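You operate a simulated robot arm through the tools that you are given. There is no shell and no other tool. Be economical: measure what you need, move in short steps, check, and stop when the job is done.

Carry out the task below with a simulated robot arm. There is one attempt and no reset: what you move stays moved.

TASK
Unclamp the glued board and lay it on the bench, off the plate.
Fine: loosen the blue and the orange clamp all the way and swing their arms aside.

It is judged by the outcome, as a careful person would: the job done as asked, and still so three seconds after it is handed in. It fails if anything else is knocked over, pushed out of place, dropped, spilled or broken.

THE ROBOT
A 7-joint arm with a two-finger parallel gripper, fixed in place. Base frame: the origin is at the foot of the arm, x ahead of it, y to its left, z up; the work surface is at about z = 0.928. Lengths are in m, angles in degrees, forces in N, time in s.
With the tool pointing down near the work surface it reaches from about 0.22 to 0.68 m from the base axis. Its first joint turns from -66.0 to 66.0 degrees. Payload 2.4 kg.
Tool frame: the origin (TCP) lies between the finger pads and is the grasp point; the fingertips stand 0.03 m ahead of it; z points along the fingers, y is the line along which they close. The gripper opens to 0.094 m. The fingers are 0.028 m wide and 0.01 m thick; the gripper's body (0.05 by 0.096 m) begins 0.055 m behind the TCP.
Orientation is that of the tool frame in the base frame, as a unit quaternion [x, y, z, w]. With the fingers straight down and closing along the base's y, the tool's x points along the base's -x, its y along +y and its z along -z.

THE INTERFACE
- The arm moves only by the tool servo_tool. Its argument "increments" is a list of rows, each a list of 3 entries, a list of its own where there are three numbers: the shift along the base's x, y, z in units of 50 mm (1.0 is 50 mm), then the turn, a rotation vector about the base's x, y, z in units of 4 degrees (1.0 is 4 degrees), then the opening in per cent of the stroke, from 0 (shut) to 100 (fully open). In form: [[[x, y, z], [rx, ry, rz], fingers], ...]. A call has 1 to 12 rows; each row shifts and turns the commanded pose from where the row before left it. A call with a number of a shift or a turn outside -1 to 1 is refused whole. A row lasts 0.2 s, in which the tool goes at most 0.05 m and 8.6 degrees; a call with a longer step from one row to the next is refused whole, and so is a gripper value outside its range. A pose out of reach is approached as far as the arm can. The call stops where the force on the tool passes 70 N (or 10 N more than at its start, if that is more) or the arm is blocked; 0.2 s more then pass. The fingers move at their own pace (about 0.153 m/s each) and stop on an object; they squeeze with about 43 N. The grip force told is the motor's: it shows also when the fingers shut on nothing. Time passes only in rows, and 0.2 s behind the last, so rows that do not move let the fingers close. It gives the time, the measured TCP pose, the force on the tool (base axes), the opening and the grip force at its end, in the units of the frame above (readings bear some noise).
- Cameras (640 x 400 px; columns grow to the right, rows downward): "scene" is fixed at [0.0394, 0.4724, 1.4551]; the picture's right is [-0.75, -0.66, 0.00], its down [-0.31, 0.35, -0.88] and it looks along [0.59, -0.66, -0.47] (base axes); focal length 342 px, centre (320, 200). "wrist" rides on the gripper at [-0.037, 0, -0.058] in the tool frame; the picture's right is [0.00, -1.00, 0.00], its down [0.97, 0.00, -0.24] and it looks along [0.24, 0.00, 0.97] (tool axes); focal length 218 px, centre (320, 200).
- camera(camera): a new picture of that camera. No time passes.
- measure_at(camera, pixels): for up to 12 pixels [column, row] of the newest picture of that camera ("zoom" is the newest enlarged one), the place [x, y, z] in the base frame of the surface seen there, good to about 0.002 m. No time passes.
- close_up(camera, box): a new picture of the part [left, top, right, bottom] of that camera's present view, enlarged. No time passes.
- hand_in(): hands the job in; it is judged then, once.

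Work in short steps. Measure before you move; look again where a grasp or a placing could have gone wrong, and mend it. You have 80 turns and 34 pictures in all, the two below and enlarged ones among them. Open the gripper and draw the arm clear of the work before you hand the job in, unless the task says otherwise; then end with one line.

The tools are called after "Call:" as name(argument=value, ...) on one line, values as JSON. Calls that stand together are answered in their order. servo_tool: Moves the arm, as the interface text tells. Its arguments: {"type":"object","properties":{"increments":{"type":"array"}},"required":["increments"]} The other tools are called the same way: camera (camera) takes a picture; measure_at (camera, pixels) gives the place of the surface under pixels of a picture; close_up (camera, box) takes an enlarged picture of a part of a camera's view; hand_in () hands the job in.

At the start:

```text
time: 0.0
ee_pos: [0.3457, 0.2117, 1.2916]
orientation: [-0.001, 1.0, 0.001, 0.0]
contact_force: [-0.1, 0.0, -0.4]
width: 0.094
finger_force: 0.1
```

scene: 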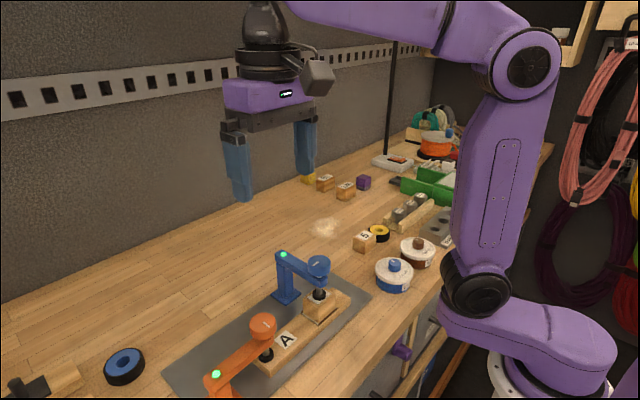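
wrist: 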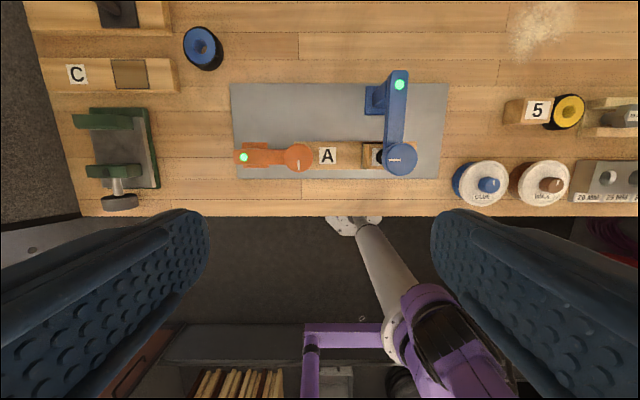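

I'll look closer at the two clamps in both views before doing anything.

Call:
close_up(camera="scene", box=[160, 230, 400, 400])

Call:
close_up(camera="wrist", box=[220, 60, 460, 210])

Call:
measure_at(camera="wrist", pixels=[[399, 85], [401, 155], [243, 157], [298, 157], [328, 156], [375, 152], [235, 90], [440, 172], [372, 100], [235, 175], [330, 110], [330, 205]])

```text
2.35 times, centred on (280, 315) of scene
```

zoom: 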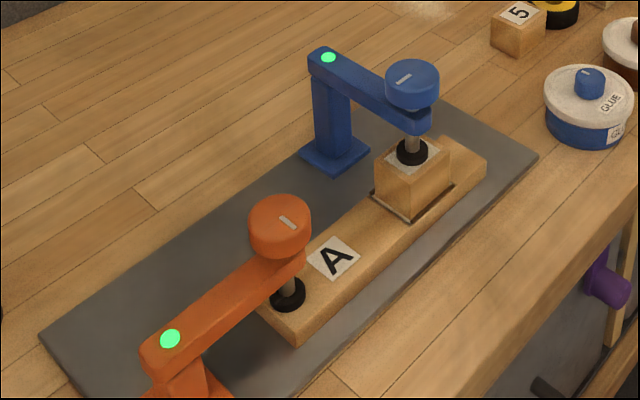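

```text
2.67 times, centred on (340, 135) of wrist
```

zoom: 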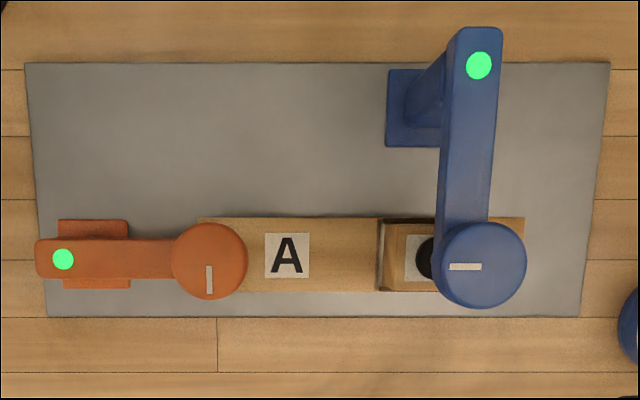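

```text
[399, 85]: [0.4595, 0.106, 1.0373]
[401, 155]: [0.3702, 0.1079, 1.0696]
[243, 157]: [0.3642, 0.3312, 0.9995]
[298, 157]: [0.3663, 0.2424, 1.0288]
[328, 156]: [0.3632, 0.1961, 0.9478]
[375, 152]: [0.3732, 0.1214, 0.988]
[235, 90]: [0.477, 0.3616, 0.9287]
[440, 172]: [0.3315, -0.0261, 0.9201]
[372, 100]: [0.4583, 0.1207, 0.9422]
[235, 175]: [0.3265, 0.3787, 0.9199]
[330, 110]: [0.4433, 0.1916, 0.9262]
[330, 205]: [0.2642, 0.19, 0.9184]
```

The knobs sit at wrist px (401,155) (blue) and (298,157) (orange), with the arms pivoting at the green dots. I'll measure the knob rims and arm surfaces.

Call:
measure_at(camera="zoom", pixels=[[443, 265], [522, 265], [482, 228], [482, 300], [466, 190], [176, 261], [244, 261], [210, 228], [210, 294], [130, 260], [410, 100], [390, 230]])

Call:
measure_at(camera="scene", pixels=[[317, 273], [321, 260], [263, 338], [262, 322], [300, 270], [325, 313], [285, 350], [310, 316], [300, 360], [275, 372], [340, 290], [283, 254]])

```text
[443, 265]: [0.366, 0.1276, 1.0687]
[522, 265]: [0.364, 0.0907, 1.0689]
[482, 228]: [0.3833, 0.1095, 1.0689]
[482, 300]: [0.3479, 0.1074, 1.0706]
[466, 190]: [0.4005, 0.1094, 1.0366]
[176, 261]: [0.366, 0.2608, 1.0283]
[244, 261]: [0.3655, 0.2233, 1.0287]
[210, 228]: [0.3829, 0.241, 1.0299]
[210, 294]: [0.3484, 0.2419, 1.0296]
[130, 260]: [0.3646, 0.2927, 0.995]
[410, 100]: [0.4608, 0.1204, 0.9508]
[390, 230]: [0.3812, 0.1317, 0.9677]
```

```text
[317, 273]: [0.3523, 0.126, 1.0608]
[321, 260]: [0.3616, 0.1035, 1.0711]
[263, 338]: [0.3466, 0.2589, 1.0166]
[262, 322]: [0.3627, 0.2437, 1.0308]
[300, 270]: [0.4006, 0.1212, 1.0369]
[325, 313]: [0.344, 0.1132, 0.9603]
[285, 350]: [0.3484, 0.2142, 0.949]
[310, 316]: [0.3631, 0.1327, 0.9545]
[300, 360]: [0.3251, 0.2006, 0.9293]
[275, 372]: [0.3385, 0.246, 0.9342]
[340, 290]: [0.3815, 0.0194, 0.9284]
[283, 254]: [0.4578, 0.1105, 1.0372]
```

Blue knob: centre (0.3655, 0.109), top 1.069, radius about 0.02, arm top 1.037. I'll move above it while turning the tool clockwise, so there's room to unscrew counterclockwise.

Call:
servo_tool(increments=[[[0.033, -0.171, -0.269], [0, 0, -1], 100], [[0.033, -0.171, -0.269], [0, 0, -1], 100], [[0.033, -0.171, -0.269], [0, 0, -1], 100], [[0.033, -0.171, -0.269], [0, 0, -1], 100], [[0.033, -0.171, -0.269], [0, 0, -1], 100], [[0.033, -0.171, -0.269], [0, 0, -1], 100], [[0.033, -0.171, -0.269], [0, 0, -1], 100], [[0.033, -0.171, -0.269], [0, 0, -1], 100], [[0.033, -0.171, -0.269], [0, 0, -1], 100], [[0.033, -0.171, -0.269], [0, 0, -1], 100], [[0.033, -0.171, -0.269], [0, 0, -1], 100], [[0.033, -0.171, -0.269], [0, 0, -1], 100]])

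Call:
servo_tool(increments=[[[0, 0, 0], [0, 0, -1], 100], [[0, 0, 0], [0, 0, -1], 100], [[0, 0, 0], [0, 0, -1], 100], [[0, 0, 0], [0, 0, -1], 100], [[0, 0, 0], [0, 0, -1], 100], [[0, 0, 0], [0, 0, -1], 100], [[0, 0, 0], [0, 0, -1], 100], [[0, 0, 0], [0, 0, -1], 100], [[0, 0, 0], [0, 0, -1], 100], [[0, 0, 0], [0, 0, -1], 100], [[0, 0, 0], [0, 0, 0], 100]])

```text
time: 2.6
ee_pos: [0.3636, 0.1088, 1.1292]
orientation: [0.407, 0.913, 0.0, 0.0]
contact_force: [-0.9, 0.5, 0.4]
width: 0.094
finger_force: 0.0
```

```text
time: 5.0
ee_pos: [0.3647, 0.1083, 1.1308]
orientation: [0.695, 0.719, 0.0, 0.001]
contact_force: [0.1, 0.1, 0.8]
width: 0.094
finger_force: 0.0
```

Yaw is now about -88°. I'll lower to z 1.072 (tips just above the arm) and close.

Call:
servo_tool(increments=[[[0, 0, -0.3], [0, 0, 0], 100], [[0, 0, -0.3], [0, 0, 0], 100], [[0, 0, -0.3], [0, 0, 0], 100], [[0, 0, -0.26], [0, 0, 0], 100], [[0.01, 0.01, 0], [0, 0, 0], 100], [[0, 0, 0], [0, 0, 0], 30], [[0, 0, 0], [0, 0, 0], 30], [[0, 0, 0], [0, 0, 0], 30], [[0, 0, 0], [0, 0, 0], 30]])

Call:
camera(camera="scene")

```text
time: 7.0
ee_pos: [0.3648, 0.1097, 1.072]
orientation: [0.695, 0.719, -0.001, 0.0]
contact_force: [-3.6, 1.0, -1.8]
width: 0.0408
finger_force: 45.6
```

```text
29 pictures are left
```

scene: 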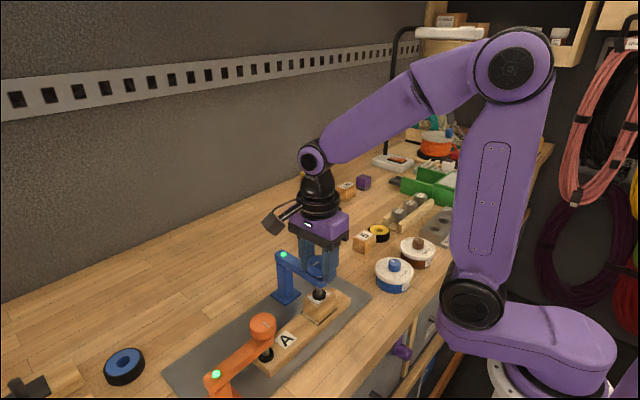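

The knob is gripped at 0.041 m. I'll turn counterclockwise 24° and check the forces.

Call:
servo_tool(increments=[[[0, 0, 0], [0, 0, 1], 30], [[0, 0, 0], [0, 0, 1], 30], [[0, 0, 0], [0, 0, 1], 30], [[0, 0, 0], [0, 0, 1], 30], [[0, 0, 0], [0, 0, 1], 30], [[0, 0, 0], [0, 0, 1], 30]])

Call:
close_up(camera="scene", box=[240, 200, 400, 320])

```text
time: 8.4
ee_pos: [0.3646, 0.109, 1.072]
orientation: [0.529, 0.849, -0.001, -0.003]
contact_force: [-19.7, 3.8, -1.6]
width: 0.0407
finger_force: 45.1
```

```text
3.33 times, centred on (320, 260) of scene
```

zoom: 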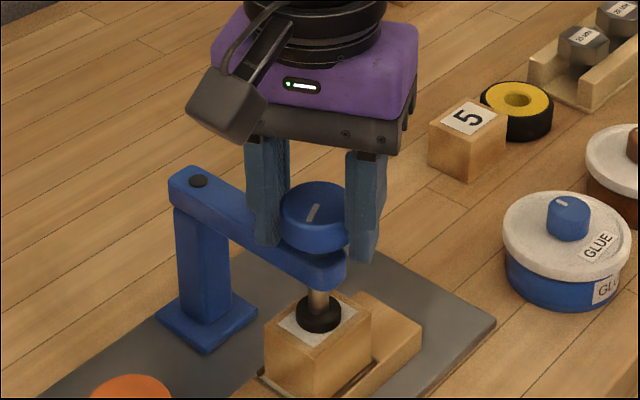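

The knob turned with the grip and the blue lamp went dark, so this is the loosening direction. I'll keep going.

Call:
servo_tool(increments=[[[0, 0, 0], [0, 0, 1], 30], [[0, 0, 0], [0, 0, 1], 30], [[0, 0, 0], [0, 0, 1], 30], [[0, 0, 0], [0, 0, 1], 30], [[0, 0, 0], [0, 0, 1], 30], [[0, 0, 0], [0, 0, 1], 30], [[0, 0, 0], [0, 0, 1], 30], [[0, 0, 0], [0, 0, 1], 30]])

Call:
servo_tool(increments=[[[0, 0, 0], [0, 0, 1], 30], [[0, 0, 0], [0, 0, 1], 30], [[0, 0, 0], [0, 0, 1], 30], [[0, 0, 0], [0, 0, 1], 30], [[0, 0, 0], [0, 0, 1], 30], [[0, 0, 0], [0, 0, 1], 30], [[0, 0, 0], [0, 0, 1], 30], [[0, 0, 0], [0, 0, 1], 30], [[0, 0, 0], [0, 0, 1], 30], [[0, 0, 0], [0, 0, 1], 30]])

Call:
close_up(camera="scene", box=[240, 200, 400, 320])

```text
time: 10.2
ee_pos: [0.3639, 0.1068, 1.0718]
orientation: [0.275, 0.962, -0.003, -0.003]
contact_force: [-21.1, -0.6, 5.2]
width: 0.0407
finger_force: 44.7
```

```text
time: 12.4
ee_pos: [0.3649, 0.1079, 1.0718]
orientation: [-0.07, 0.998, -0.001, -0.003]
contact_force: [-26.2, -8.4, 17.3]
width: 0.0407
finger_force: 45.0
```

```text
3.33 times, centred on (320, 260) of scene
```

zoom: 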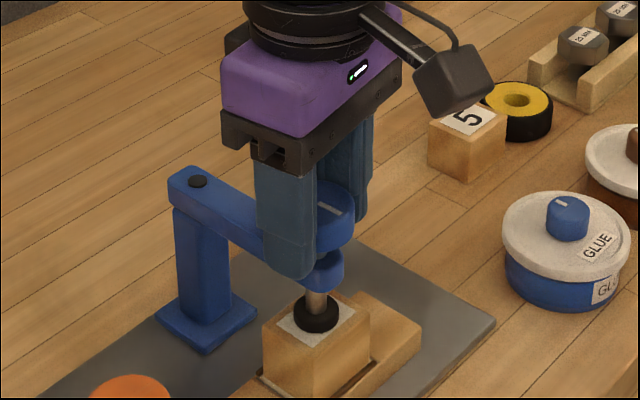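

The knob follows the grip and is pushing upward (17 N). I'll continue, lifting slightly as it rises.

Call:
servo_tool(increments=[[[0, 0, 0.01], [0, 0, 1], 30], [[0, 0, 0.004], [0, 0, 1], 30], [[0, 0, 0.004], [0, 0, 1], 30], [[0, 0, 0.004], [0, 0, 1], 30], [[0, 0, 0.004], [0, 0, 1], 30], [[0, 0, 0.004], [0, 0, 1], 30], [[0, 0, 0.004], [0, 0, 1], 30], [[0, 0, 0.004], [0, 0, 1], 30], [[0, 0, 0.004], [0, 0, 1], 30], [[0, 0, 0.004], [0, 0, 1], 30]])

Call:
servo_tool(increments=[[[0, 0, 0.004], [0, 0, 1], 30], [[0, 0, 0.004], [0, 0, 1], 30], [[0, 0, 0.004], [0, 0, 1], 30], [[0, 0, 0.004], [0, 0, 1], 30], [[0, 0, 0.004], [0, 0, 1], 30], [[0, 0, 0.004], [0, 0, 1], 30], [[0, 0, 0.004], [0, 0, 1], 30], [[0, 0, 0.004], [0, 0, 1], 30], [[0, 0, 0.004], [0, 0, 1], 30], [[0, 0, 0.004], [0, 0, 1], 30]])

Call:
close_up(camera="scene", box=[240, 200, 400, 320])

```text
time: 14.6
ee_pos: [0.365, 0.1085, 1.0752]
orientation: [-0.407, 0.913, 0.0, -0.003]
contact_force: [-17.5, -14.4, 2.0]
width: 0.0407
finger_force: 45.3
```

```text
time: 16.8
ee_pos: [0.3645, 0.1084, 1.0764]
orientation: [-0.695, 0.719, 0.0, -0.001]
contact_force: [-9.0, -16.1, -0.9]
width: 0.0409
finger_force: 45.2
```

```text
3.33 times, centred on (320, 260) of scene
```

zoom: 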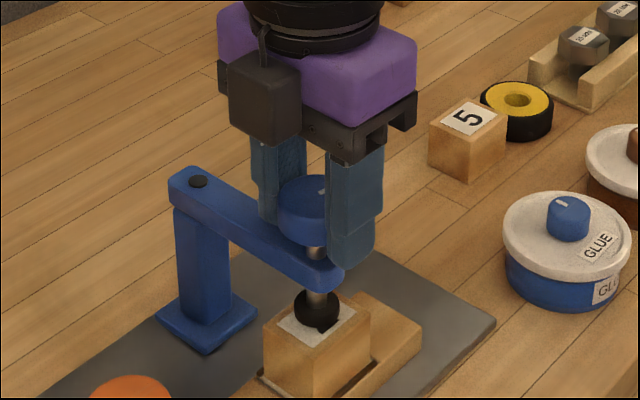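

The knob and pad have risen visibly after about 176°. I'll continue to see whether there's a stop.

Call:
servo_tool(increments=[[[0, 0, 0.004], [0, 0, 1], 30], [[0, 0, 0.004], [0, 0, 1], 30], [[0, 0, 0.004], [0, 0, 1], 30], [[0, 0, 0.004], [0, 0, 1], 30], [[0, 0, 0.004], [0, 0, 1], 30], [[0, 0, 0.004], [0, 0, 1], 30], [[0, 0, 0.004], [0, 0, 1], 30], [[0, 0, 0.004], [0, 0, 1], 30], [[0, 0, 0.004], [0, 0, 1], 30], [[0, 0, 0.004], [0, 0, 1], 30]])

Call:
close_up(camera="scene", box=[240, 200, 400, 320])

```text
time: 19.0
ee_pos: [0.363, 0.1072, 1.0786]
orientation: [0.899, -0.438, -0.003, 0.004]
contact_force: [-20.5, -6.2, -2.8]
width: 0.0408
finger_force: 45.0
```

```text
3.33 times, centred on (320, 260) of scene
```

zoom: 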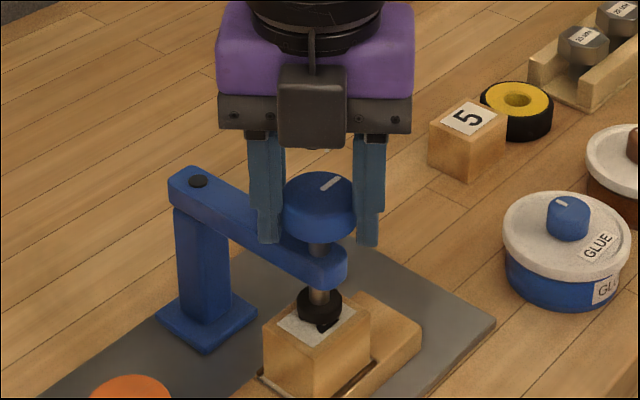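

Still turning with no stop at 216°. I'll continue a bit more.

Call:
servo_tool(increments=[[[0.02, 0.02, 0.004], [0, 0, 1], 30], [[0, 0, 0.004], [0, 0, 1], 30], [[0, 0, 0.004], [0, 0, 1], 30], [[0, 0, 0.004], [0, 0, 1], 30], [[0, 0, 0.004], [0, 0, 1], 30], [[0, 0, 0.004], [0, 0, 1], 30], [[0, 0, 0.004], [0, 0, 1], 30], [[0, 0, 0.004], [0, 0, 1], 30]])

```text
time: 20.8
ee_pos: [0.364, 0.1089, 1.0785]
orientation: [0.985, -0.173, -0.004, 0.003]
contact_force: [-15.7, -18.6, -2.0]
width: 0.0407
finger_force: 44.8
```

Call:
servo_tool(increments=[[[0, 0, 0.002], [0, 0, 1], 30], [[0, 0, 0.002], [0, 0, 1], 30], [[0, 0, 0.002], [0, 0, 1], 30], [[0, 0, 0.002], [0, 0, 1], 30], [[0, 0, 0.002], [0, 0, 1], 30], [[0, 0, 0.002], [0, 0, 1], 30]])

Call:
close_up(camera="scene", box=[240, 200, 400, 320])

```text
time: 22.2
ee_pos: [0.3654, 0.1089, 1.0803]
orientation: [0.999, 0.035, -0.003, 0.002]
contact_force: [-7.4, -26.9, -2.0]
width: 0.0407
finger_force: 45.2
```

```text
3.33 times, centred on (320, 260) of scene
```

zoom: 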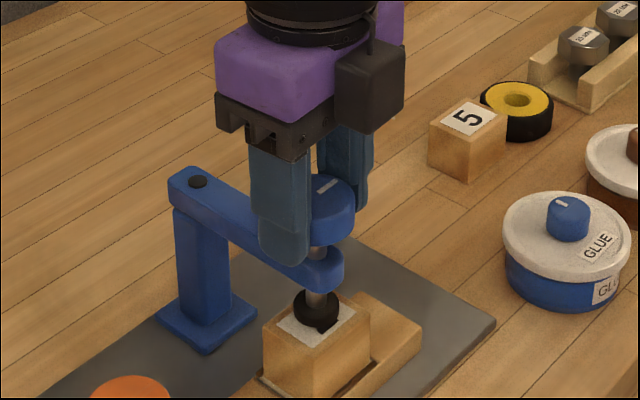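

Between the last two pictures the knob line stayed at the same angle while the gripper turned 56°, so the screw is at its end stop. I'll release, lift and check the pad gap.

Call:
servo_tool(increments=[[[0, 0, 0], [0, 0, 0], 100], [[0, 0, 0], [0, 0, 0], 100], [[0, 0, 0.5], [0, 0, 0], 100], [[0, 0, 0.7], [0, 0, 0], 100], [[0, 0.4, 0], [0, 0, 0], 0], [[0, 0.4, 0], [0, 0, 0], 0], [[0.2, 0.1, 0], [0, 0, 0], 0], [[0.2, 0, 0], [0, 0, 0], 0]])

Call:
close_up(camera="scene", box=[240, 220, 360, 320])

Call:
measure_at(camera="zoom", pixels=[[420, 355], [420, 235], [360, 245], [415, 415]])

```text
time: 24.0
ee_pos: [0.3878, 0.1543, 1.1409]
orientation: [0.999, 0.034, 0.0, 0.0]
contact_force: [0.4, 1.5, -0.2]
width: 0.0
finger_force: 33.2
```

```text
4.00 times, centred on (300, 270) of scene
```

zoom: 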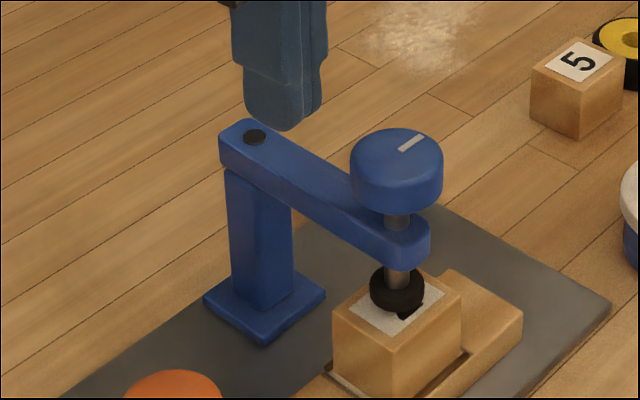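

```text
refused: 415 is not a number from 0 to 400
```

Call:
measure_at(camera="zoom", pixels=[[365, 322], [395, 150], [398, 306], [398, 295], [300, 185], [320, 215], [240, 250], [445, 290], [340, 340], [450, 365]])

```text
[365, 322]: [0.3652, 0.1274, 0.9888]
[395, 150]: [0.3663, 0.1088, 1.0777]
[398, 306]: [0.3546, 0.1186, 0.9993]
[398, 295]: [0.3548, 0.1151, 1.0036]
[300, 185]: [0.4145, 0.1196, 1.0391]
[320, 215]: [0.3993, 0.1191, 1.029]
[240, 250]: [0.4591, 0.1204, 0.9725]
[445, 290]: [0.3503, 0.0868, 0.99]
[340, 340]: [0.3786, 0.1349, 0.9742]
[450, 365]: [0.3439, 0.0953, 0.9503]
```

The pad is about 9 mm clear of the block. Next, with closed fingers, I'll lower beside the arm (r≈0.055 from the pivot, +y side) and push it around toward -y.

Call:
servo_tool(increments=[[[0.32, 0, 0], [0, 0, 0], 0], [[0, 0, -0.6], [0, 0, 0], 0], [[0, 0, -0.6], [0, 0, 0], 0], [[0, 0, -0.55], [0, 0, 0], 0], [[0, -0.2, 0], [0, 0, 0], 0], [[0, -0.22, 0], [0, 0, 0], 0]])

Call:
servo_tool(increments=[[[-0.031, -0.205, 0], [0, 0, 0], 0], [[-0.031, -0.205, 0], [0, 0, 0], 0], [[-0.031, -0.205, 0], [0, 0, 0], 0], [[0.075, -0.193, 0], [0, 0, 0], 0], [[0.075, -0.193, 0], [0, 0, 0], 0], [[0.075, -0.193, 0], [0, 0, 0], 0], [[0.162, -0.129, 0], [0, 0, 0], 0], [[0.162, -0.129, 0], [0, 0, 0], 0], [[0.162, -0.129, 0], [0, 0, 0], 0]])

Call:
camera(camera="scene")

```text
time: 25.4
ee_pos: [0.4018, 0.1329, 1.0529]
orientation: [0.999, 0.035, 0.0, -0.001]
contact_force: [-0.5, -0.1, -0.1]
width: 0.0002
finger_force: 32.7
```

```text
time: 27.4
ee_pos: [0.4343, 0.0546, 1.054]
orientation: [0.999, 0.035, -0.001, 0.001]
contact_force: [-5.1, 1.3, 0.3]
width: 0.0002
finger_force: 33.2
```

```text
22 pictures are left
```

scene: 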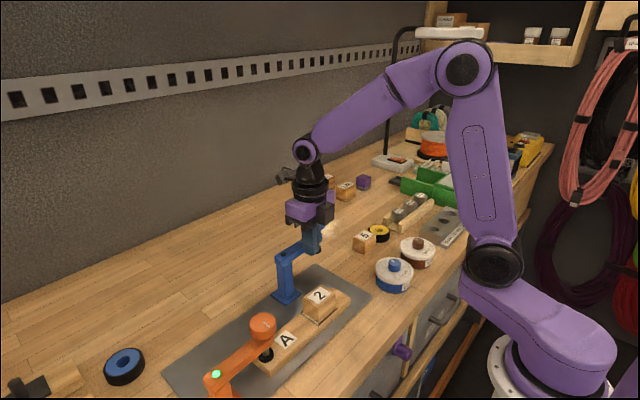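

The blue arm is swung aside and the "2" block is clear. I'll lift, then travel to the orange knob while rewinding the wrist.

Call:
servo_tool(increments=[[[-0.06, 0, 0], [0, 0, 0], 0], [[0, 0, 0.86], [0, 0, 0], 0], [[0, 0, 0.86], [0, 0, 0], 0], [[-0.1, 0.31, 0], [0, 0, -1], 0], [[-0.13, 0.38, 0], [0, 0, -1], 50], [[-0.13, 0.38, 0], [0, 0, -1], 100], [[-0.13, 0.38, 0], [0, 0, -1], 100], [[-0.13, 0.38, 0], [0, 0, -1], 100], [[-0.13, 0.38, 0], [0, 0, -1], 100], [[-0.13, 0.38, 0], [0, 0, -1], 100], [[-0.13, 0.38, 0], [0, 0, -1], 100], [[-0.13, 0.38, 0], [0, 0, -1], 100]])

Call:
servo_tool(increments=[[[0, 0.19, 0], [0, 0, -1], 100], [[-0.13, 0.19, 0], [0, 0, -1], 100], [[0, 0, 0], [0, 0, -1], 100], [[0, 0, 0], [0, 0, -1], 100], [[0, 0, 0], [0, 0, -1], 100], [[0, 0, 0], [0, 0, -1], 100], [[0, 0, 0], [0, 0, -1], 100], [[0, 0, 0], [0, 0, -1], 100], [[0, 0, 0], [0, 0, -1], 100], [[0, 0, 0], [0, 0, -1], 100], [[0, 0, 0], [0, 0, -1], 100], [[0, 0, 0], [0, 0, -1], 100]])

Call:
servo_tool(increments=[[[0, 0, 0], [0, 0, -1], 100], [[0, 0, 0], [0, 0, -1], 100], [[0, 0, 0], [0, 0, -1], 100], [[0, 0, 0], [0, 0, -1], 100], [[0, 0, 0], [0, 0, -1], 100], [[0, 0, 0], [0, 0, -1], 100], [[0, 0, 0], [0, 0, -1], 100], [[0, 0, 0], [0, 0, -1], 100], [[0, 0, 0], [0, 0, -1], 100], [[0, 0, 0], [0, 0, -1], 100], [[0, 0, 0], [0, 0, -1], 100], [[0, 0, 0], [0, 0, -1], 100]])

Call:
servo_tool(increments=[[[0, 0, 0], [0, 0, -1], 100], [[0, 0, 0], [0, 0, -1], 100], [[0, 0, 0], [0, 0, -1], 100], [[0, 0, 0], [0, 0, -1], 100], [[0, 0, 0], [0, 0, -1], 100], [[0, 0, 0], [0, 0, -1], 100], [[0, 0, 0], [0, 0, -1], 100], [[0, 0, 0], [0, 0, -1], 100], [[0, 0, 0], [0, 0, -1], 100], [[0, 0, 0], [0, 0, -1], 100], [[0, 0, 0], [0, 0, -1], 100], [[0, 0, 0], [0, 0, -1], 100]])

Call:
servo_tool(increments=[[[0, 0, 0], [0, 0, -1], 100], [[0, 0, 0], [0, 0, -1], 100], [[0, 0, 0], [0, 0, -1], 100], [[0, 0, 0], [0, 0, -1], 100], [[0, 0, 0], [0, 0, -1], 100], [[0, 0, 0], [0, 0, -1], 100], [[0, 0, 0], [0, 0, -1], 100], [[0, 0, 0], [0, 0, -1], 100], [[0, 0, 0], [0, 0, -1], 100], [[0, 0, 0], [0, 0, -1], 100], [[0, 0, 0], [0, 0, -1], 100], [[0, 0, 0], [0, 0, -1], 100]])

```text
time: 30.0
ee_pos: [0.375, 0.2205, 1.1376]
orientation: [0.961, -0.277, 0.0, 0.0]
contact_force: [-0.2, 0.9, 0.1]
width: 0.0939
finger_force: 0.1
```

```text
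time: 32.6
ee_pos: [0.3667, 0.2415, 1.1408]
orientation: [0.765, -0.643, 0.0, 0.0]
contact_force: [0.0, -0.6, 0.0]
width: 0.094
finger_force: 0.1
```

```text
time: 35.2
ee_pos: [0.3678, 0.24, 1.1402]
orientation: [-0.437, 0.899, -0.001, 0.0]
contact_force: [0.0, 0.0, 0.0]
width: 0.0941
finger_force: 0.1
```

```text
time: 37.8
ee_pos: [0.3679, 0.2412, 1.1397]
orientation: [-0.034, 0.999, 0.0, 0.0]
contact_force: [0.5, 0.3, 0.4]
width: 0.0939
finger_force: 0.1
```

```text
time: 40.4
ee_pos: [0.3678, 0.2424, 1.1406]
orientation: [0.376, 0.927, 0.0, 0.0]
contact_force: [-0.4, -0.5, -0.6]
width: 0.094
finger_force: 0.0
```

I'm above the orange knob at yaw -44°. I'll lower and grip it.

Call:
servo_tool(increments=[[[-0.04, 0, -0.6], [0, 0, 0], 100], [[0, 0, -0.6], [0, 0, 0], 100], [[0, 0, -0.5], [0, 0, 0], 100], [[0, 0, -0.46], [0, 0, 0], 100], [[0, 0, 0], [0, 0, 0], 100], [[0, 0, 0], [0, 0, 0], 30], [[0, 0, 0], [0, 0, 0], 30], [[0, 0, 0], [0, 0, 0], 30], [[0, 0, 0], [0, 0, 0], 30]])

Call:
close_up(camera="scene", box=[180, 280, 340, 400])

```text
time: 42.4
ee_pos: [0.3659, 0.2404, 1.0292]
orientation: [0.374, 0.927, 0.001, 0.0]
contact_force: [9.3, 9.0, -9.3]
width: 0.0408
finger_force: 45.1
```

```text
3.33 times, centred on (260, 340) of scene
```

zoom: 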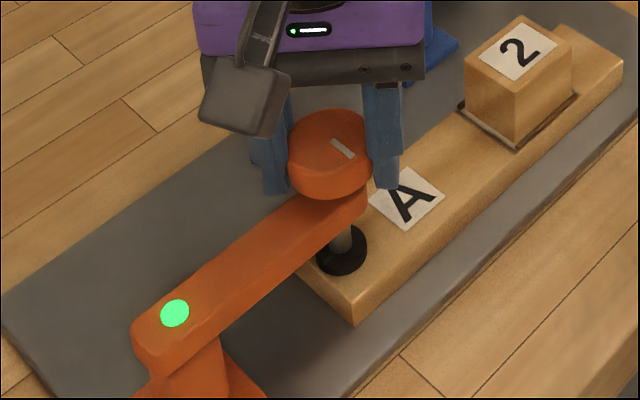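

Gripped. I'll unscrew counterclockwise with a slight lift per row.

Call:
servo_tool(increments=[[[0, 0, 0.01], [0, 0, 1], 30], [[0, 0, 0.0035], [0, 0, 1], 30], [[0, 0, 0.0035], [0, 0, 1], 30], [[0, 0, 0.0035], [0, 0, 1], 30], [[0, 0, 0.0035], [0, 0, 1], 30], [[0, 0, 0.0035], [0, 0, 1], 30], [[0, 0, 0.0035], [0, 0, 1], 30], [[0, 0, 0.0035], [0, 0, 1], 30], [[0, 0, 0.0035], [0, 0, 1], 30], [[0, 0, 0.0035], [0, 0, 1], 30], [[0, 0, 0.0035], [0, 0, 1], 30], [[0, 0, 0.0035], [0, 0, 1], 30]])

Call:
servo_tool(increments=[[[0, 0, 0.0035], [0, 0, 1], 30], [[0, 0, 0.0035], [0, 0, 1], 30], [[0, 0, 0.0035], [0, 0, 1], 30], [[0, 0, 0.0035], [0, 0, 1], 30], [[0, 0, 0.0035], [0, 0, 1], 30], [[0, 0, 0.0035], [0, 0, 1], 30], [[0, 0, 0.0035], [0, 0, 1], 30], [[0, 0, 0.0035], [0, 0, 1], 30], [[0, 0, 0.0035], [0, 0, 1], 30], [[0, 0, 0.0035], [0, 0, 1], 30], [[0, 0, 0.0035], [0, 0, 1], 30], [[0, 0, 0.0035], [0, 0, 1], 30]])

Call:
servo_tool(increments=[[[0, 0, 0.0035], [0, 0, 1], 30], [[0, 0, 0.0035], [0, 0, 1], 30], [[0, 0, 0.0035], [0, 0, 1], 30], [[0, 0, 0.0035], [0, 0, 1], 30], [[0, 0, 0.0035], [0, 0, 1], 30], [[0, 0, 0.0035], [0, 0, 1], 30], [[0, 0, 0.0035], [0, 0, 1], 30], [[0, 0, 0.0035], [0, 0, 1], 30], [[0, 0, 0.0035], [0, 0, 1], 30], [[0, 0, 0.0035], [0, 0, 1], 30], [[0, 0, 0.0035], [0, 0, 1], 30], [[0, 0, 0.0035], [0, 0, 1], 30]])

Call:
close_up(camera="scene", box=[180, 280, 340, 400])

```text
time: 45.0
ee_pos: [0.3666, 0.244, 1.0342]
orientation: [-0.036, 0.999, 0.002, 0.001]
contact_force: [8.7, 19.2, -20.8]
width: 0.041
finger_force: 45.0
```

```text
time: 47.6
ee_pos: [0.3652, 0.2424, 1.0363]
orientation: [-0.439, 0.899, 0.001, 0.002]
contact_force: [-1.3, 30.4, -13.8]
width: 0.0404
finger_force: 45.2
```

```text
time: 50.2
ee_pos: [0.3656, 0.2446, 1.0388]
orientation: [0.767, -0.642, 0.0, -0.001]
contact_force: [-0.3, 24.1, -13.3]
width: 0.0406
finger_force: 45.1
```

```text
3.33 times, centred on (260, 340) of scene
```

zoom: 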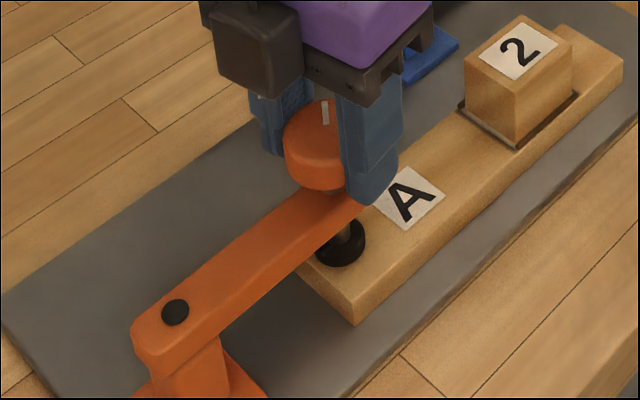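

The knob turned the full 144° and the lamp is out. I'll continue to the stop.

Call:
servo_tool(increments=[[[0, 0, 0.0035], [0, 0, 1], 30], [[0, 0, 0.0035], [0, 0, 1], 30], [[0, 0, 0.0035], [0, 0, 1], 30], [[0, 0, 0.0035], [0, 0, 1], 30], [[0, 0, 0.0035], [0, 0, 1], 30], [[0, 0, 0.0035], [0, 0, 1], 30], [[0, 0, 0.0035], [0, 0, 1], 30], [[0, 0, 0.0035], [0, 0, 1], 30], [[0, 0, 0.0035], [0, 0, 1], 30], [[0, 0, 0.0035], [0, 0, 1], 30], [[0, 0, 0.0035], [0, 0, 1], 30], [[0, 0, 0.0035], [0, 0, 1], 30]])

Call:
servo_tool(increments=[[[0, 0, 0.0035], [0, 0, 1], 30], [[0, 0, 0.0035], [0, 0, 1], 30], [[0, 0, 0.0035], [0, 0, 1], 30], [[0, 0, 0.0035], [0, 0, 1], 30], [[0, 0, 0], [0, 0, 1], 30], [[0, 0, 0], [0, 0, 1], 30], [[0, 0, 0], [0, 0, 1], 30], [[0, 0, 0], [0, 0, 1], 30], [[0, 0, 0], [0, 0, 1], 30], [[0, 0, 0], [0, 0, 0], 30]])

Call:
close_up(camera="scene", box=[180, 280, 340, 400])

```text
time: 52.8
ee_pos: [0.3666, 0.2416, 1.0415]
orientation: [0.961, -0.276, 0.003, -0.001]
contact_force: [19.0, 11.0, -8.5]
width: 0.0407
finger_force: 44.8
```

```text
time: 55.0
ee_pos: [0.3657, 0.2418, 1.0423]
orientation: [0.999, 0.036, 0.001, -0.002]
contact_force: [4.3, 20.8, -2.3]
width: 0.0405
finger_force: 45.0
```

```text
3.33 times, centred on (260, 340) of scene
```

zoom: 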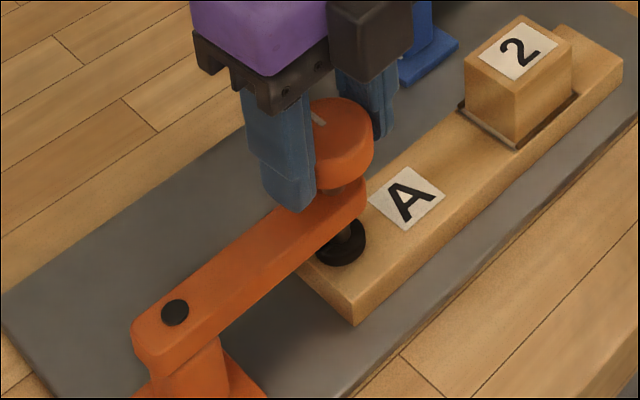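

Call:
servo_tool(increments=[[[0, 0, 0], [0, 0, 1], 30], [[0, 0, 0], [0, 0, 1], 30], [[0, 0, 0], [0, 0, 1], 30], [[0, 0, 0], [0, 0, 1], 30], [[0, 0, 0], [0, 0, 1], 30], [[0, 0, 0], [0, 0, 0], 30]])

Call:
close_up(camera="scene", box=[180, 280, 340, 400])

Call:
measure_at(camera="zoom", pixels=[[345, 130], [330, 215], [250, 260], [175, 315], [340, 250], [350, 300], [310, 270], [600, 50], [540, 105], [420, 230]])

```text
time: 56.4
ee_pos: [0.367, 0.2415, 1.0414]
orientation: [0.978, 0.209, 0.002, 0.0]
contact_force: [3.1, 15.0, 5.6]
width: 0.0411
finger_force: 45.2
```

```text
3.33 times, centred on (260, 340) of scene
```

zoom: 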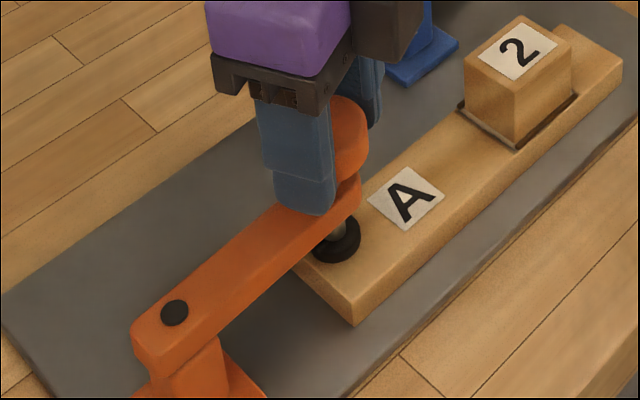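

```text
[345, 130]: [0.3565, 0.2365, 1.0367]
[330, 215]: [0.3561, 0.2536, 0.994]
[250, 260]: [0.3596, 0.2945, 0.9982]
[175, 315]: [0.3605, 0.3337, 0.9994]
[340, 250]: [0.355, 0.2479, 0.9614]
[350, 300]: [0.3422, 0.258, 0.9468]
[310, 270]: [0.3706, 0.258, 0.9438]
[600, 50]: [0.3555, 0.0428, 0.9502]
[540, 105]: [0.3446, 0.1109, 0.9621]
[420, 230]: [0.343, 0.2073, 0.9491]
```

The orange knob has risen to about 1.037 (8–9 mm) and the whole arm now tends to turn with it, so it's at its stop. I'll release, lift, and go to the -x side of the arm with closed fingers.

Call:
servo_tool(increments=[[[0, 0, 0], [0, 0, 0], 100], [[0, 0, 0], [0, 0, 0], 100], [[0, 0, 0.7], [0, 0, 0], 100], [[0, 0, 0.7], [0, 0, 0], 100], [[-0.4, 0.35, 0], [0, 0, -1], 0], [[-0.4, 0.4, 0], [0, 0, -1], 0], [[0, 0, 0], [0, 0, -1], 0], [[0, 0, -0.6], [0, 0, -1], 0], [[0, 0, -0.6], [0, 0, -1], 0], [[0, 0, -0.72], [0, 0, -1], 0]])

Call:
close_up(camera="scene", box=[160, 260, 346, 400])

```text
time: 58.6
ee_pos: [0.3231, 0.28, 1.0139]
orientation: [1.0, -0.001, 0.0, -0.001]
contact_force: [0.2, -0.5, -0.3]
width: 0.0
finger_force: 32.7
```

```text
2.86 times, centred on (253, 330) of scene
```

zoom: 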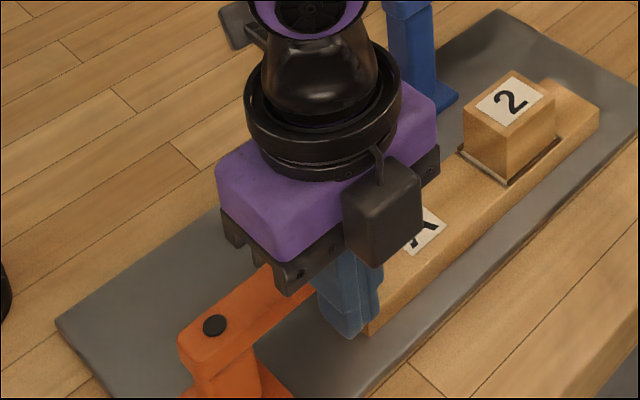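

Fingers are beside the arm at (0.323, 0.280); the body clears the knob. Now I'll push the arm along its arc toward +x.

Call:
servo_tool(increments=[[[0.24, 0, 0], [0, 0, 0], 0], [[0.207, -0.041, 0], [0, 0, 0], 0], [[0.207, -0.041, 0], [0, 0, 0], 0], [[0.207, -0.041, 0], [0, 0, 0], 0], [[0.2, 0.068, 0], [0, 0, 0], 0], [[0.2, 0.068, 0], [0, 0, 0], 0], [[0.2, 0.068, 0], [0, 0, 0], 0], [[0.139, 0.159, 0], [0, 0, 0], 0], [[0.139, 0.159, 0], [0, 0, 0], 0], [[0.139, 0.159, 0], [0, 0, 0], 0]])

Call:
servo_tool(increments=[[[0, -0.1, 0], [0, 0, 0], 0], [[0, 0, 0.8], [0, 0, 0], 0], [[0, 0, 0.8], [0, 0, 0], 0], [[-0.5, -0.4, 0.8], [0, 0, 0], 50], [[-0.5, -0.4, 0.8], [0, 0, 0], 100], [[-0.5, -0.5, 0.8], [0, 0, 0], 100]])

Call:
camera(camera="scene")

Call:
camera(camera="wrist")

```text
time: 60.8
ee_pos: [0.4231, 0.3073, 1.0169]
orientation: [1.0, -0.001, 0.001, 0.0]
contact_force: [-0.3, 0.8, 0.0]
width: 0.0
finger_force: 32.8
```

```text
refused: row 4 steps farther than a row can; nothing moved
```

```text
16 pictures are left
```

scene: 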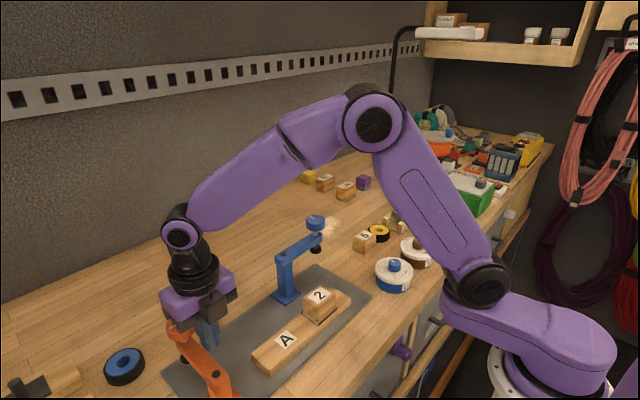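

```text
15 pictures are left
```

wrist: 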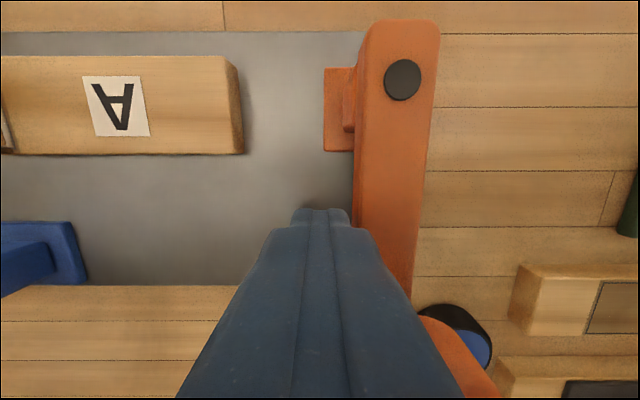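

Both arms are aside. I'll lift clear and turn to yaw 90 so the fingers close along x across the board, then measure it.

Call:
servo_tool(increments=[[[0, -0.1, 0], [0, 0, 0], 0], [[0, 0, 0.8], [0, 0, 0], 0], [[0, 0, 0.8], [0, 0, 0], 0], [[-0.2, -0.4, 0.8], [0, 0, -1], 50], [[-0.2, -0.5, 0.7], [0, 0, -1], 100], [[-0.2, -0.5, 0.7], [0, 0, -1], 100], [[-0.2, -0.5, 0.5], [0, 0, -1], 100], [[-0.2, -0.5, 0], [0, 0, -1], 100], [[-0.1, -0.4, 0], [0, 0, -1], 100], [[0, 0, 0], [0, 0, -1], 100], [[0, 0, 0], [0, 0, -1], 100], [[0, 0, 0], [0, 0, -1], 100]])

Call:
servo_tool(increments=[[[0, 0, 0], [0, 0, -1], 100], [[0, 0, 0], [0, 0, -1], 100], [[0, 0, 0], [0, 0, -1], 100], [[0, 0, 0], [0, 0, -1], 100], [[0, 0, 0], [0, 0, -1], 100], [[0, 0, 0], [0, 0, -1], 100], [[0, 0, 0], [0, 0, -1], 100], [[0, 0, 0], [0, 0, -1], 100], [[0, 0, 0], [0, 0, -1], 100], [[0, 0, 0], [0, 0, -1], 100], [[0, 0, 0], [0, 0, -1], 100], [[0, 0, 0], [0, 0, -0.5], 100]])

Call:
camera(camera="wrist")

Call:
camera(camera="scene")

```text
time: 63.4
ee_pos: [0.365, 0.1616, 1.231]
orientation: [0.951, -0.31, 0.0, 0.0]
contact_force: [-0.1, -0.3, -0.3]
width: 0.094
finger_force: 0.1
```

```text
time: 66.0
ee_pos: [0.3641, 0.1616, 1.2313]
orientation: [0.754, -0.656, -0.001, 0.0]
contact_force: [0.1, -0.1, -0.9]
width: 0.0939
finger_force: 0.0
```

```text
14 pictures are left
```

wrist: 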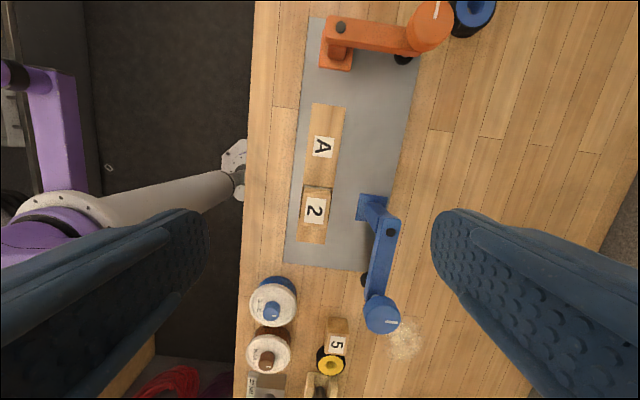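

```text
13 pictures are left
```

scene: 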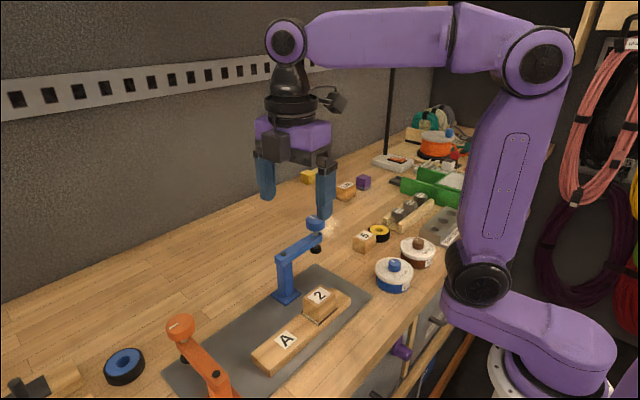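

The board lies along y; clear bench is at wrist px (500,150). I'll measure the board edges and the target area.

Call:
measure_at(camera="wrist", pixels=[[322, 108], [309, 150], [340, 150], [307, 178], [336, 178], [300, 236], [326, 238], [315, 200], [330, 190], [450, 80], [420, 150], [600, 150]])

Call:
measure_at(camera="scene", pixels=[[304, 321], [311, 323], [288, 354], [256, 355], [348, 297], [290, 358], [270, 376], [220, 280], [180, 290], [270, 240], [240, 220], [150, 310]])

```text
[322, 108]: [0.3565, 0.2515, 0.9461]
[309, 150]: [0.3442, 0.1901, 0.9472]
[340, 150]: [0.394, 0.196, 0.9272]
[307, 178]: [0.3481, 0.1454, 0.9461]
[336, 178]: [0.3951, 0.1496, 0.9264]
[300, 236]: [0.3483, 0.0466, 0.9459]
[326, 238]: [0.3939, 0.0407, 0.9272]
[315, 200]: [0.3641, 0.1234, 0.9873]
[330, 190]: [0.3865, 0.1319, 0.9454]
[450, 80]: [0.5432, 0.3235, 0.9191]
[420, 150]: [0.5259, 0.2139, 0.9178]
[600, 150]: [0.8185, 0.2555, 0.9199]
```

```text
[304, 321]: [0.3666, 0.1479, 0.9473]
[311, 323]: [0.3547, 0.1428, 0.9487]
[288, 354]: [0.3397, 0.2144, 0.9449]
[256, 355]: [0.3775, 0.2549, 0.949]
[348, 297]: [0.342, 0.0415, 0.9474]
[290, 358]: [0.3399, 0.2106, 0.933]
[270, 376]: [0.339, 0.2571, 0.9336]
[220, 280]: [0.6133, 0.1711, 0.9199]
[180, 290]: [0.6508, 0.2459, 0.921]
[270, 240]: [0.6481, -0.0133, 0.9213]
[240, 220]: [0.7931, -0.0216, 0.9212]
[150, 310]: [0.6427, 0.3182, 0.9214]
```

Board: x 0.341–0.389, y 0.037–0.26, top 0.947; plate 0.927, bench 0.919. I'll grasp at (0.3645, 0.145) with a 70% opening to clear the blue foot, descending part way first.

Call:
servo_tool(increments=[[[0.01, -0.16, -0.6], [0, 0, -1], 70], [[0, -0.16, -0.6], [0, 0, -1], 70], [[0, 0, -0.7], [0, 0, 0], 70], [[0, 0, -0.7], [0, 0, 0], 70], [[0, 0, -0.7], [0, 0, 0], 70], [[0, 0, -0.7], [0, 0, 0], 70], [[0, 0, -0.3], [0, 0, 0], 70], [[0, 0, 0], [0, 0, 0], 70]])

Call:
close_up(camera="scene", box=[200, 220, 400, 390])

Call:
camera(camera="wrist")

```text
time: 67.8
ee_pos: [0.361, 0.1458, 1.0149]
orientation: [0.708, -0.707, 0.001, 0.0]
contact_force: [-1.1, -0.1, 0.7]
width: 0.066
finger_force: 0.0
```

```text
2.35 times, centred on (300, 305) of scene
```

zoom: 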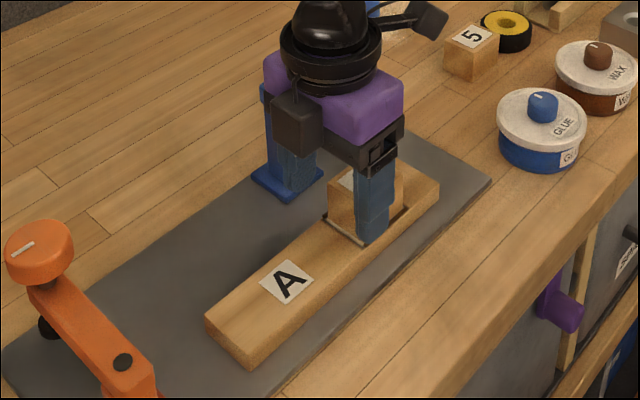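

```text
11 pictures are left
```

wrist: 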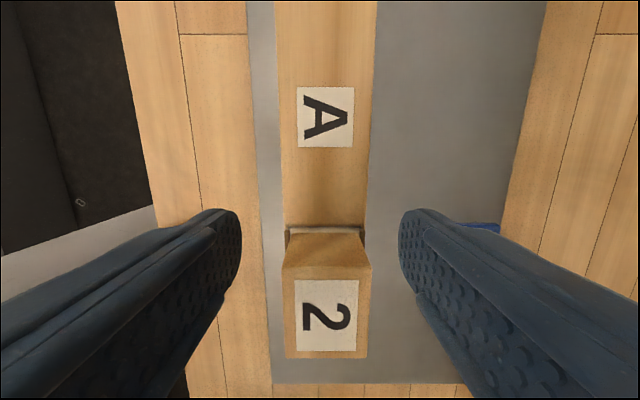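

Aligned, with the board about 2 mm to +x of centre. I'll descend to 0.961 and close.

Call:
servo_tool(increments=[[[0.05, 0, -0.4], [0, 0, 0], 70], [[0, 0, -0.4], [0, 0, 0], 70], [[0, 0, -0.28], [0, 0, 0], 70], [[0, 0, 0], [0, 0, 0], 70], [[0, 0, 0], [0, 0, 0], 40], [[0, 0, 0], [0, 0, 0], 40], [[0, 0, 0], [0, 0, 0], 40]])

```text
time: 69.4
ee_pos: [0.368, 0.1456, 0.9616]
orientation: [-0.707, 0.707, 0.0, 0.0]
contact_force: [-0.8, -0.7, -0.2]
width: 0.049
finger_force: 42.6
```

Gripped at 0.049 m. I'll lift a little and look.

Call:
servo_tool(increments=[[[0, 0, 0.15], [0, 0, 0], 30], [[0, 0, 0.3], [0, 0, 0], 30], [[0, 0, 0.5], [0, 0, 0], 30], [[0, 0, 0], [0, 0, 0], 30]])

Call:
close_up(camera="scene", box=[200, 220, 400, 390])

```text
time: 70.4
ee_pos: [0.3676, 0.1455, 1.0099]
orientation: [-0.707, 0.707, 0.0, 0.0]
contact_force: [-0.1, 0.3, -2.0]
width: 0.049
finger_force: 43.2
```

```text
2.35 times, centred on (300, 305) of scene
```

zoom: 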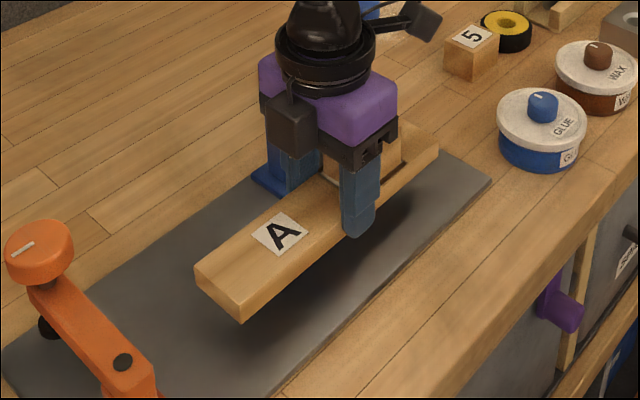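

The board is lifted level. I'll raise it well above the clamps, then carry it over to the clear bench.

Call:
servo_tool(increments=[[[0, 0, 0.8], [0, 0, 0], 30], [[0, 0, 0.8], [0, 0, 0], 30], [[0, 0, 0.8], [0, 0, 0], 30], [[0, 0, 0.8], [0, 0, 0], 30], [[0, 0, 0], [0, 0, 0], 30]])

Call:
servo_tool(increments=[[[0.4, 0.1, 0], [0, 0, 0], 30], [[0.55, 0.15, 0], [0, 0, 0], 30], [[0.55, 0.15, 0], [0, 0, 0], 30], [[0.55, 0.15, 0], [0, 0, 0], 30], [[0.55, 0.15, 0], [0, 0, 0], 30], [[0.55, 0.15, 0], [0, 0, 0], 30], [[0.55, 0.15, 0], [0, 0, 0], 30], [[0.55, 0.1, 0], [0, 0, 0], 30], [[0, 0, 0], [0, 0, 0], 30]])

Call:
camera(camera="scene")

```text
time: 71.6
ee_pos: [0.3684, 0.1464, 1.1702]
orientation: [-0.707, 0.707, -0.001, 0.0]
contact_force: [0.4, 0.1, -1.7]
width: 0.0491
finger_force: 42.9
```

```text
time: 73.6
ee_pos: [0.5801, 0.2023, 1.1722]
orientation: [-0.707, 0.707, 0.001, -0.002]
contact_force: [-0.2, -0.3, -2.2]
width: 0.049
finger_force: 43.1
```

```text
9 pictures are left
```

scene: 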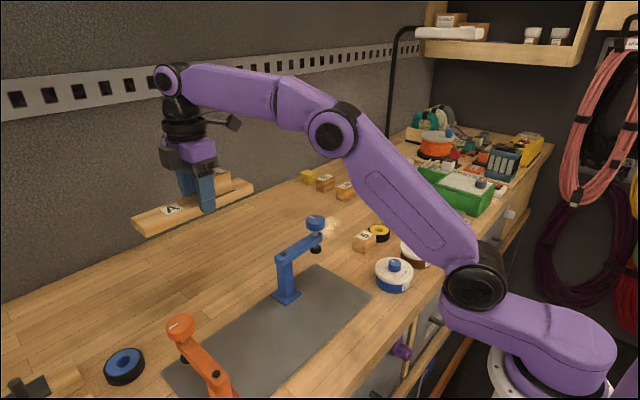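

Above clear bench. I'll lower to about 0.960, then ease down to contact.

Call:
servo_tool(increments=[[[0, 0, -0.6], [0, 0, 0], 30], [[0, 0, -0.7], [0, 0, 0], 30], [[0, 0, -0.7], [0, 0, 0], 30], [[0, 0, -0.7], [0, 0, 0], 30], [[0, 0, -0.7], [0, 0, 0], 30], [[0, 0, -0.5], [0, 0, 0], 30], [[0, 0, -0.32], [0, 0, 0], 30], [[0, 0, 0], [0, 0, 0], 30]])

Call:
servo_tool(increments=[[[0, 0, -0.06], [0, 0, 0], 30], [[0, 0, -0.04], [0, 0, 0], 30], [[0, 0, 0], [0, 0, 0], 30]])

```text
time: 75.4
ee_pos: [0.58, 0.2017, 0.9576]
orientation: [0.708, -0.707, -0.001, 0.0]
contact_force: [0.9, -0.2, -1.1]
width: 0.0491
finger_force: 43.3
```

```text
time: 76.2
ee_pos: [0.5807, 0.2012, 0.9531]
orientation: [-0.707, 0.707, 0.0, 0.0]
contact_force: [-0.1, 0.6, -1.2]
width: 0.0491
finger_force: 42.8
```

Still carrying its weight (about -1.2 N); I'll ease down further.

Call:
servo_tool(increments=[[[0, 0, -0.02], [0, 0, 0], 30], [[0, 0, -0.02], [0, 0, 0], 30], [[0, 0, 0], [0, 0, 0], 30]])

Call:
close_up(camera="scene", box=[130, 170, 290, 290])

```text
time: 77.0
ee_pos: [0.5811, 0.2011, 0.9541]
orientation: [-0.706, 0.708, 0.0, 0.001]
contact_force: [-9.5, 0.8, 24.6]
width: 0.0491
finger_force: 43.0
```

```text
3.33 times, centred on (210, 230) of scene
```

zoom: 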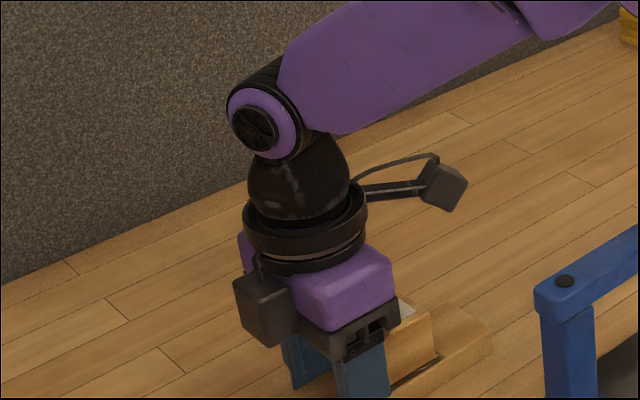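

Contact (24.6 N up): the board is on the bench. I'll back off slightly, release and rise.

Call:
servo_tool(increments=[[[0, 0, 0.02], [0, 0, 0], 30], [[0, 0, 0], [0, 0, 0], 70], [[0, 0, 0], [0, 0, 0], 70], [[0, 0, 0.3], [0, 0, 0], 70], [[0, 0, 0.5], [0, 0, 0], 70], [[0, 0, 0.8], [0, 0, 0], 100], [[0, 0, 0.8], [0, 0, 0], 100], [[0, 0, 0.8], [0, 0, 0], 100], [[0, 0, 0.8], [0, 0, 0], 100], [[-0.5, 0, 0.5], [0, 0, 0], 100], [[-0.5, 0, 0.5], [0, 0, 0], 100], [[-0.5, 0, 0.5], [0, 0, 0], 100]])

Call:
camera(camera="scene")

Call:
camera(camera="wrist")

```text
time: 79.6
ee_pos: [0.5073, 0.2003, 1.2261]
orientation: [0.708, -0.707, -0.001, 0.001]
contact_force: [-0.9, -1.0, 0.5]
width: 0.0937
finger_force: 0.1
```

```text
7 pictures are left
```

scene: 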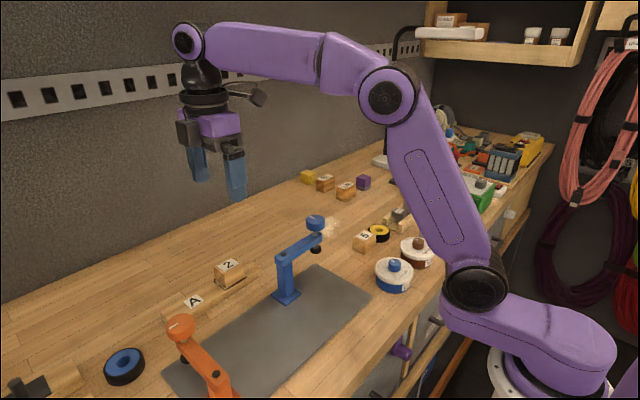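

```text
6 pictures are left
```

wrist: 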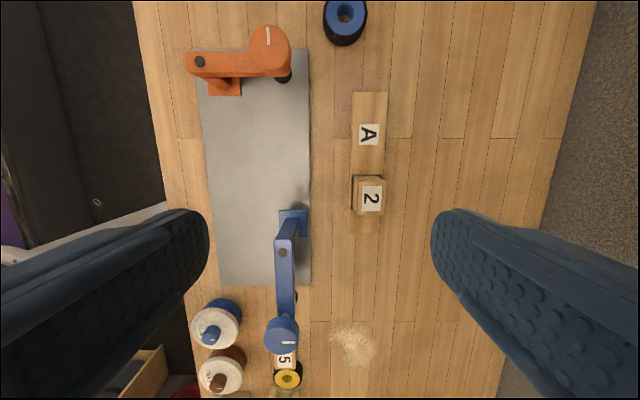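

The board, with block 2 still attached, lies flat on the bench off the plate. Both arms are swung aside, and both knobs are at the same stop, 180° from where they started. The gripper is open and clear, so I'm handing in.

Call:
hand_in()

```text
The job is handed in.
```

I loosened the blue and orange clamps to their stops, swung both arms aside, and laid the glued board flat on the bench, off the plate.
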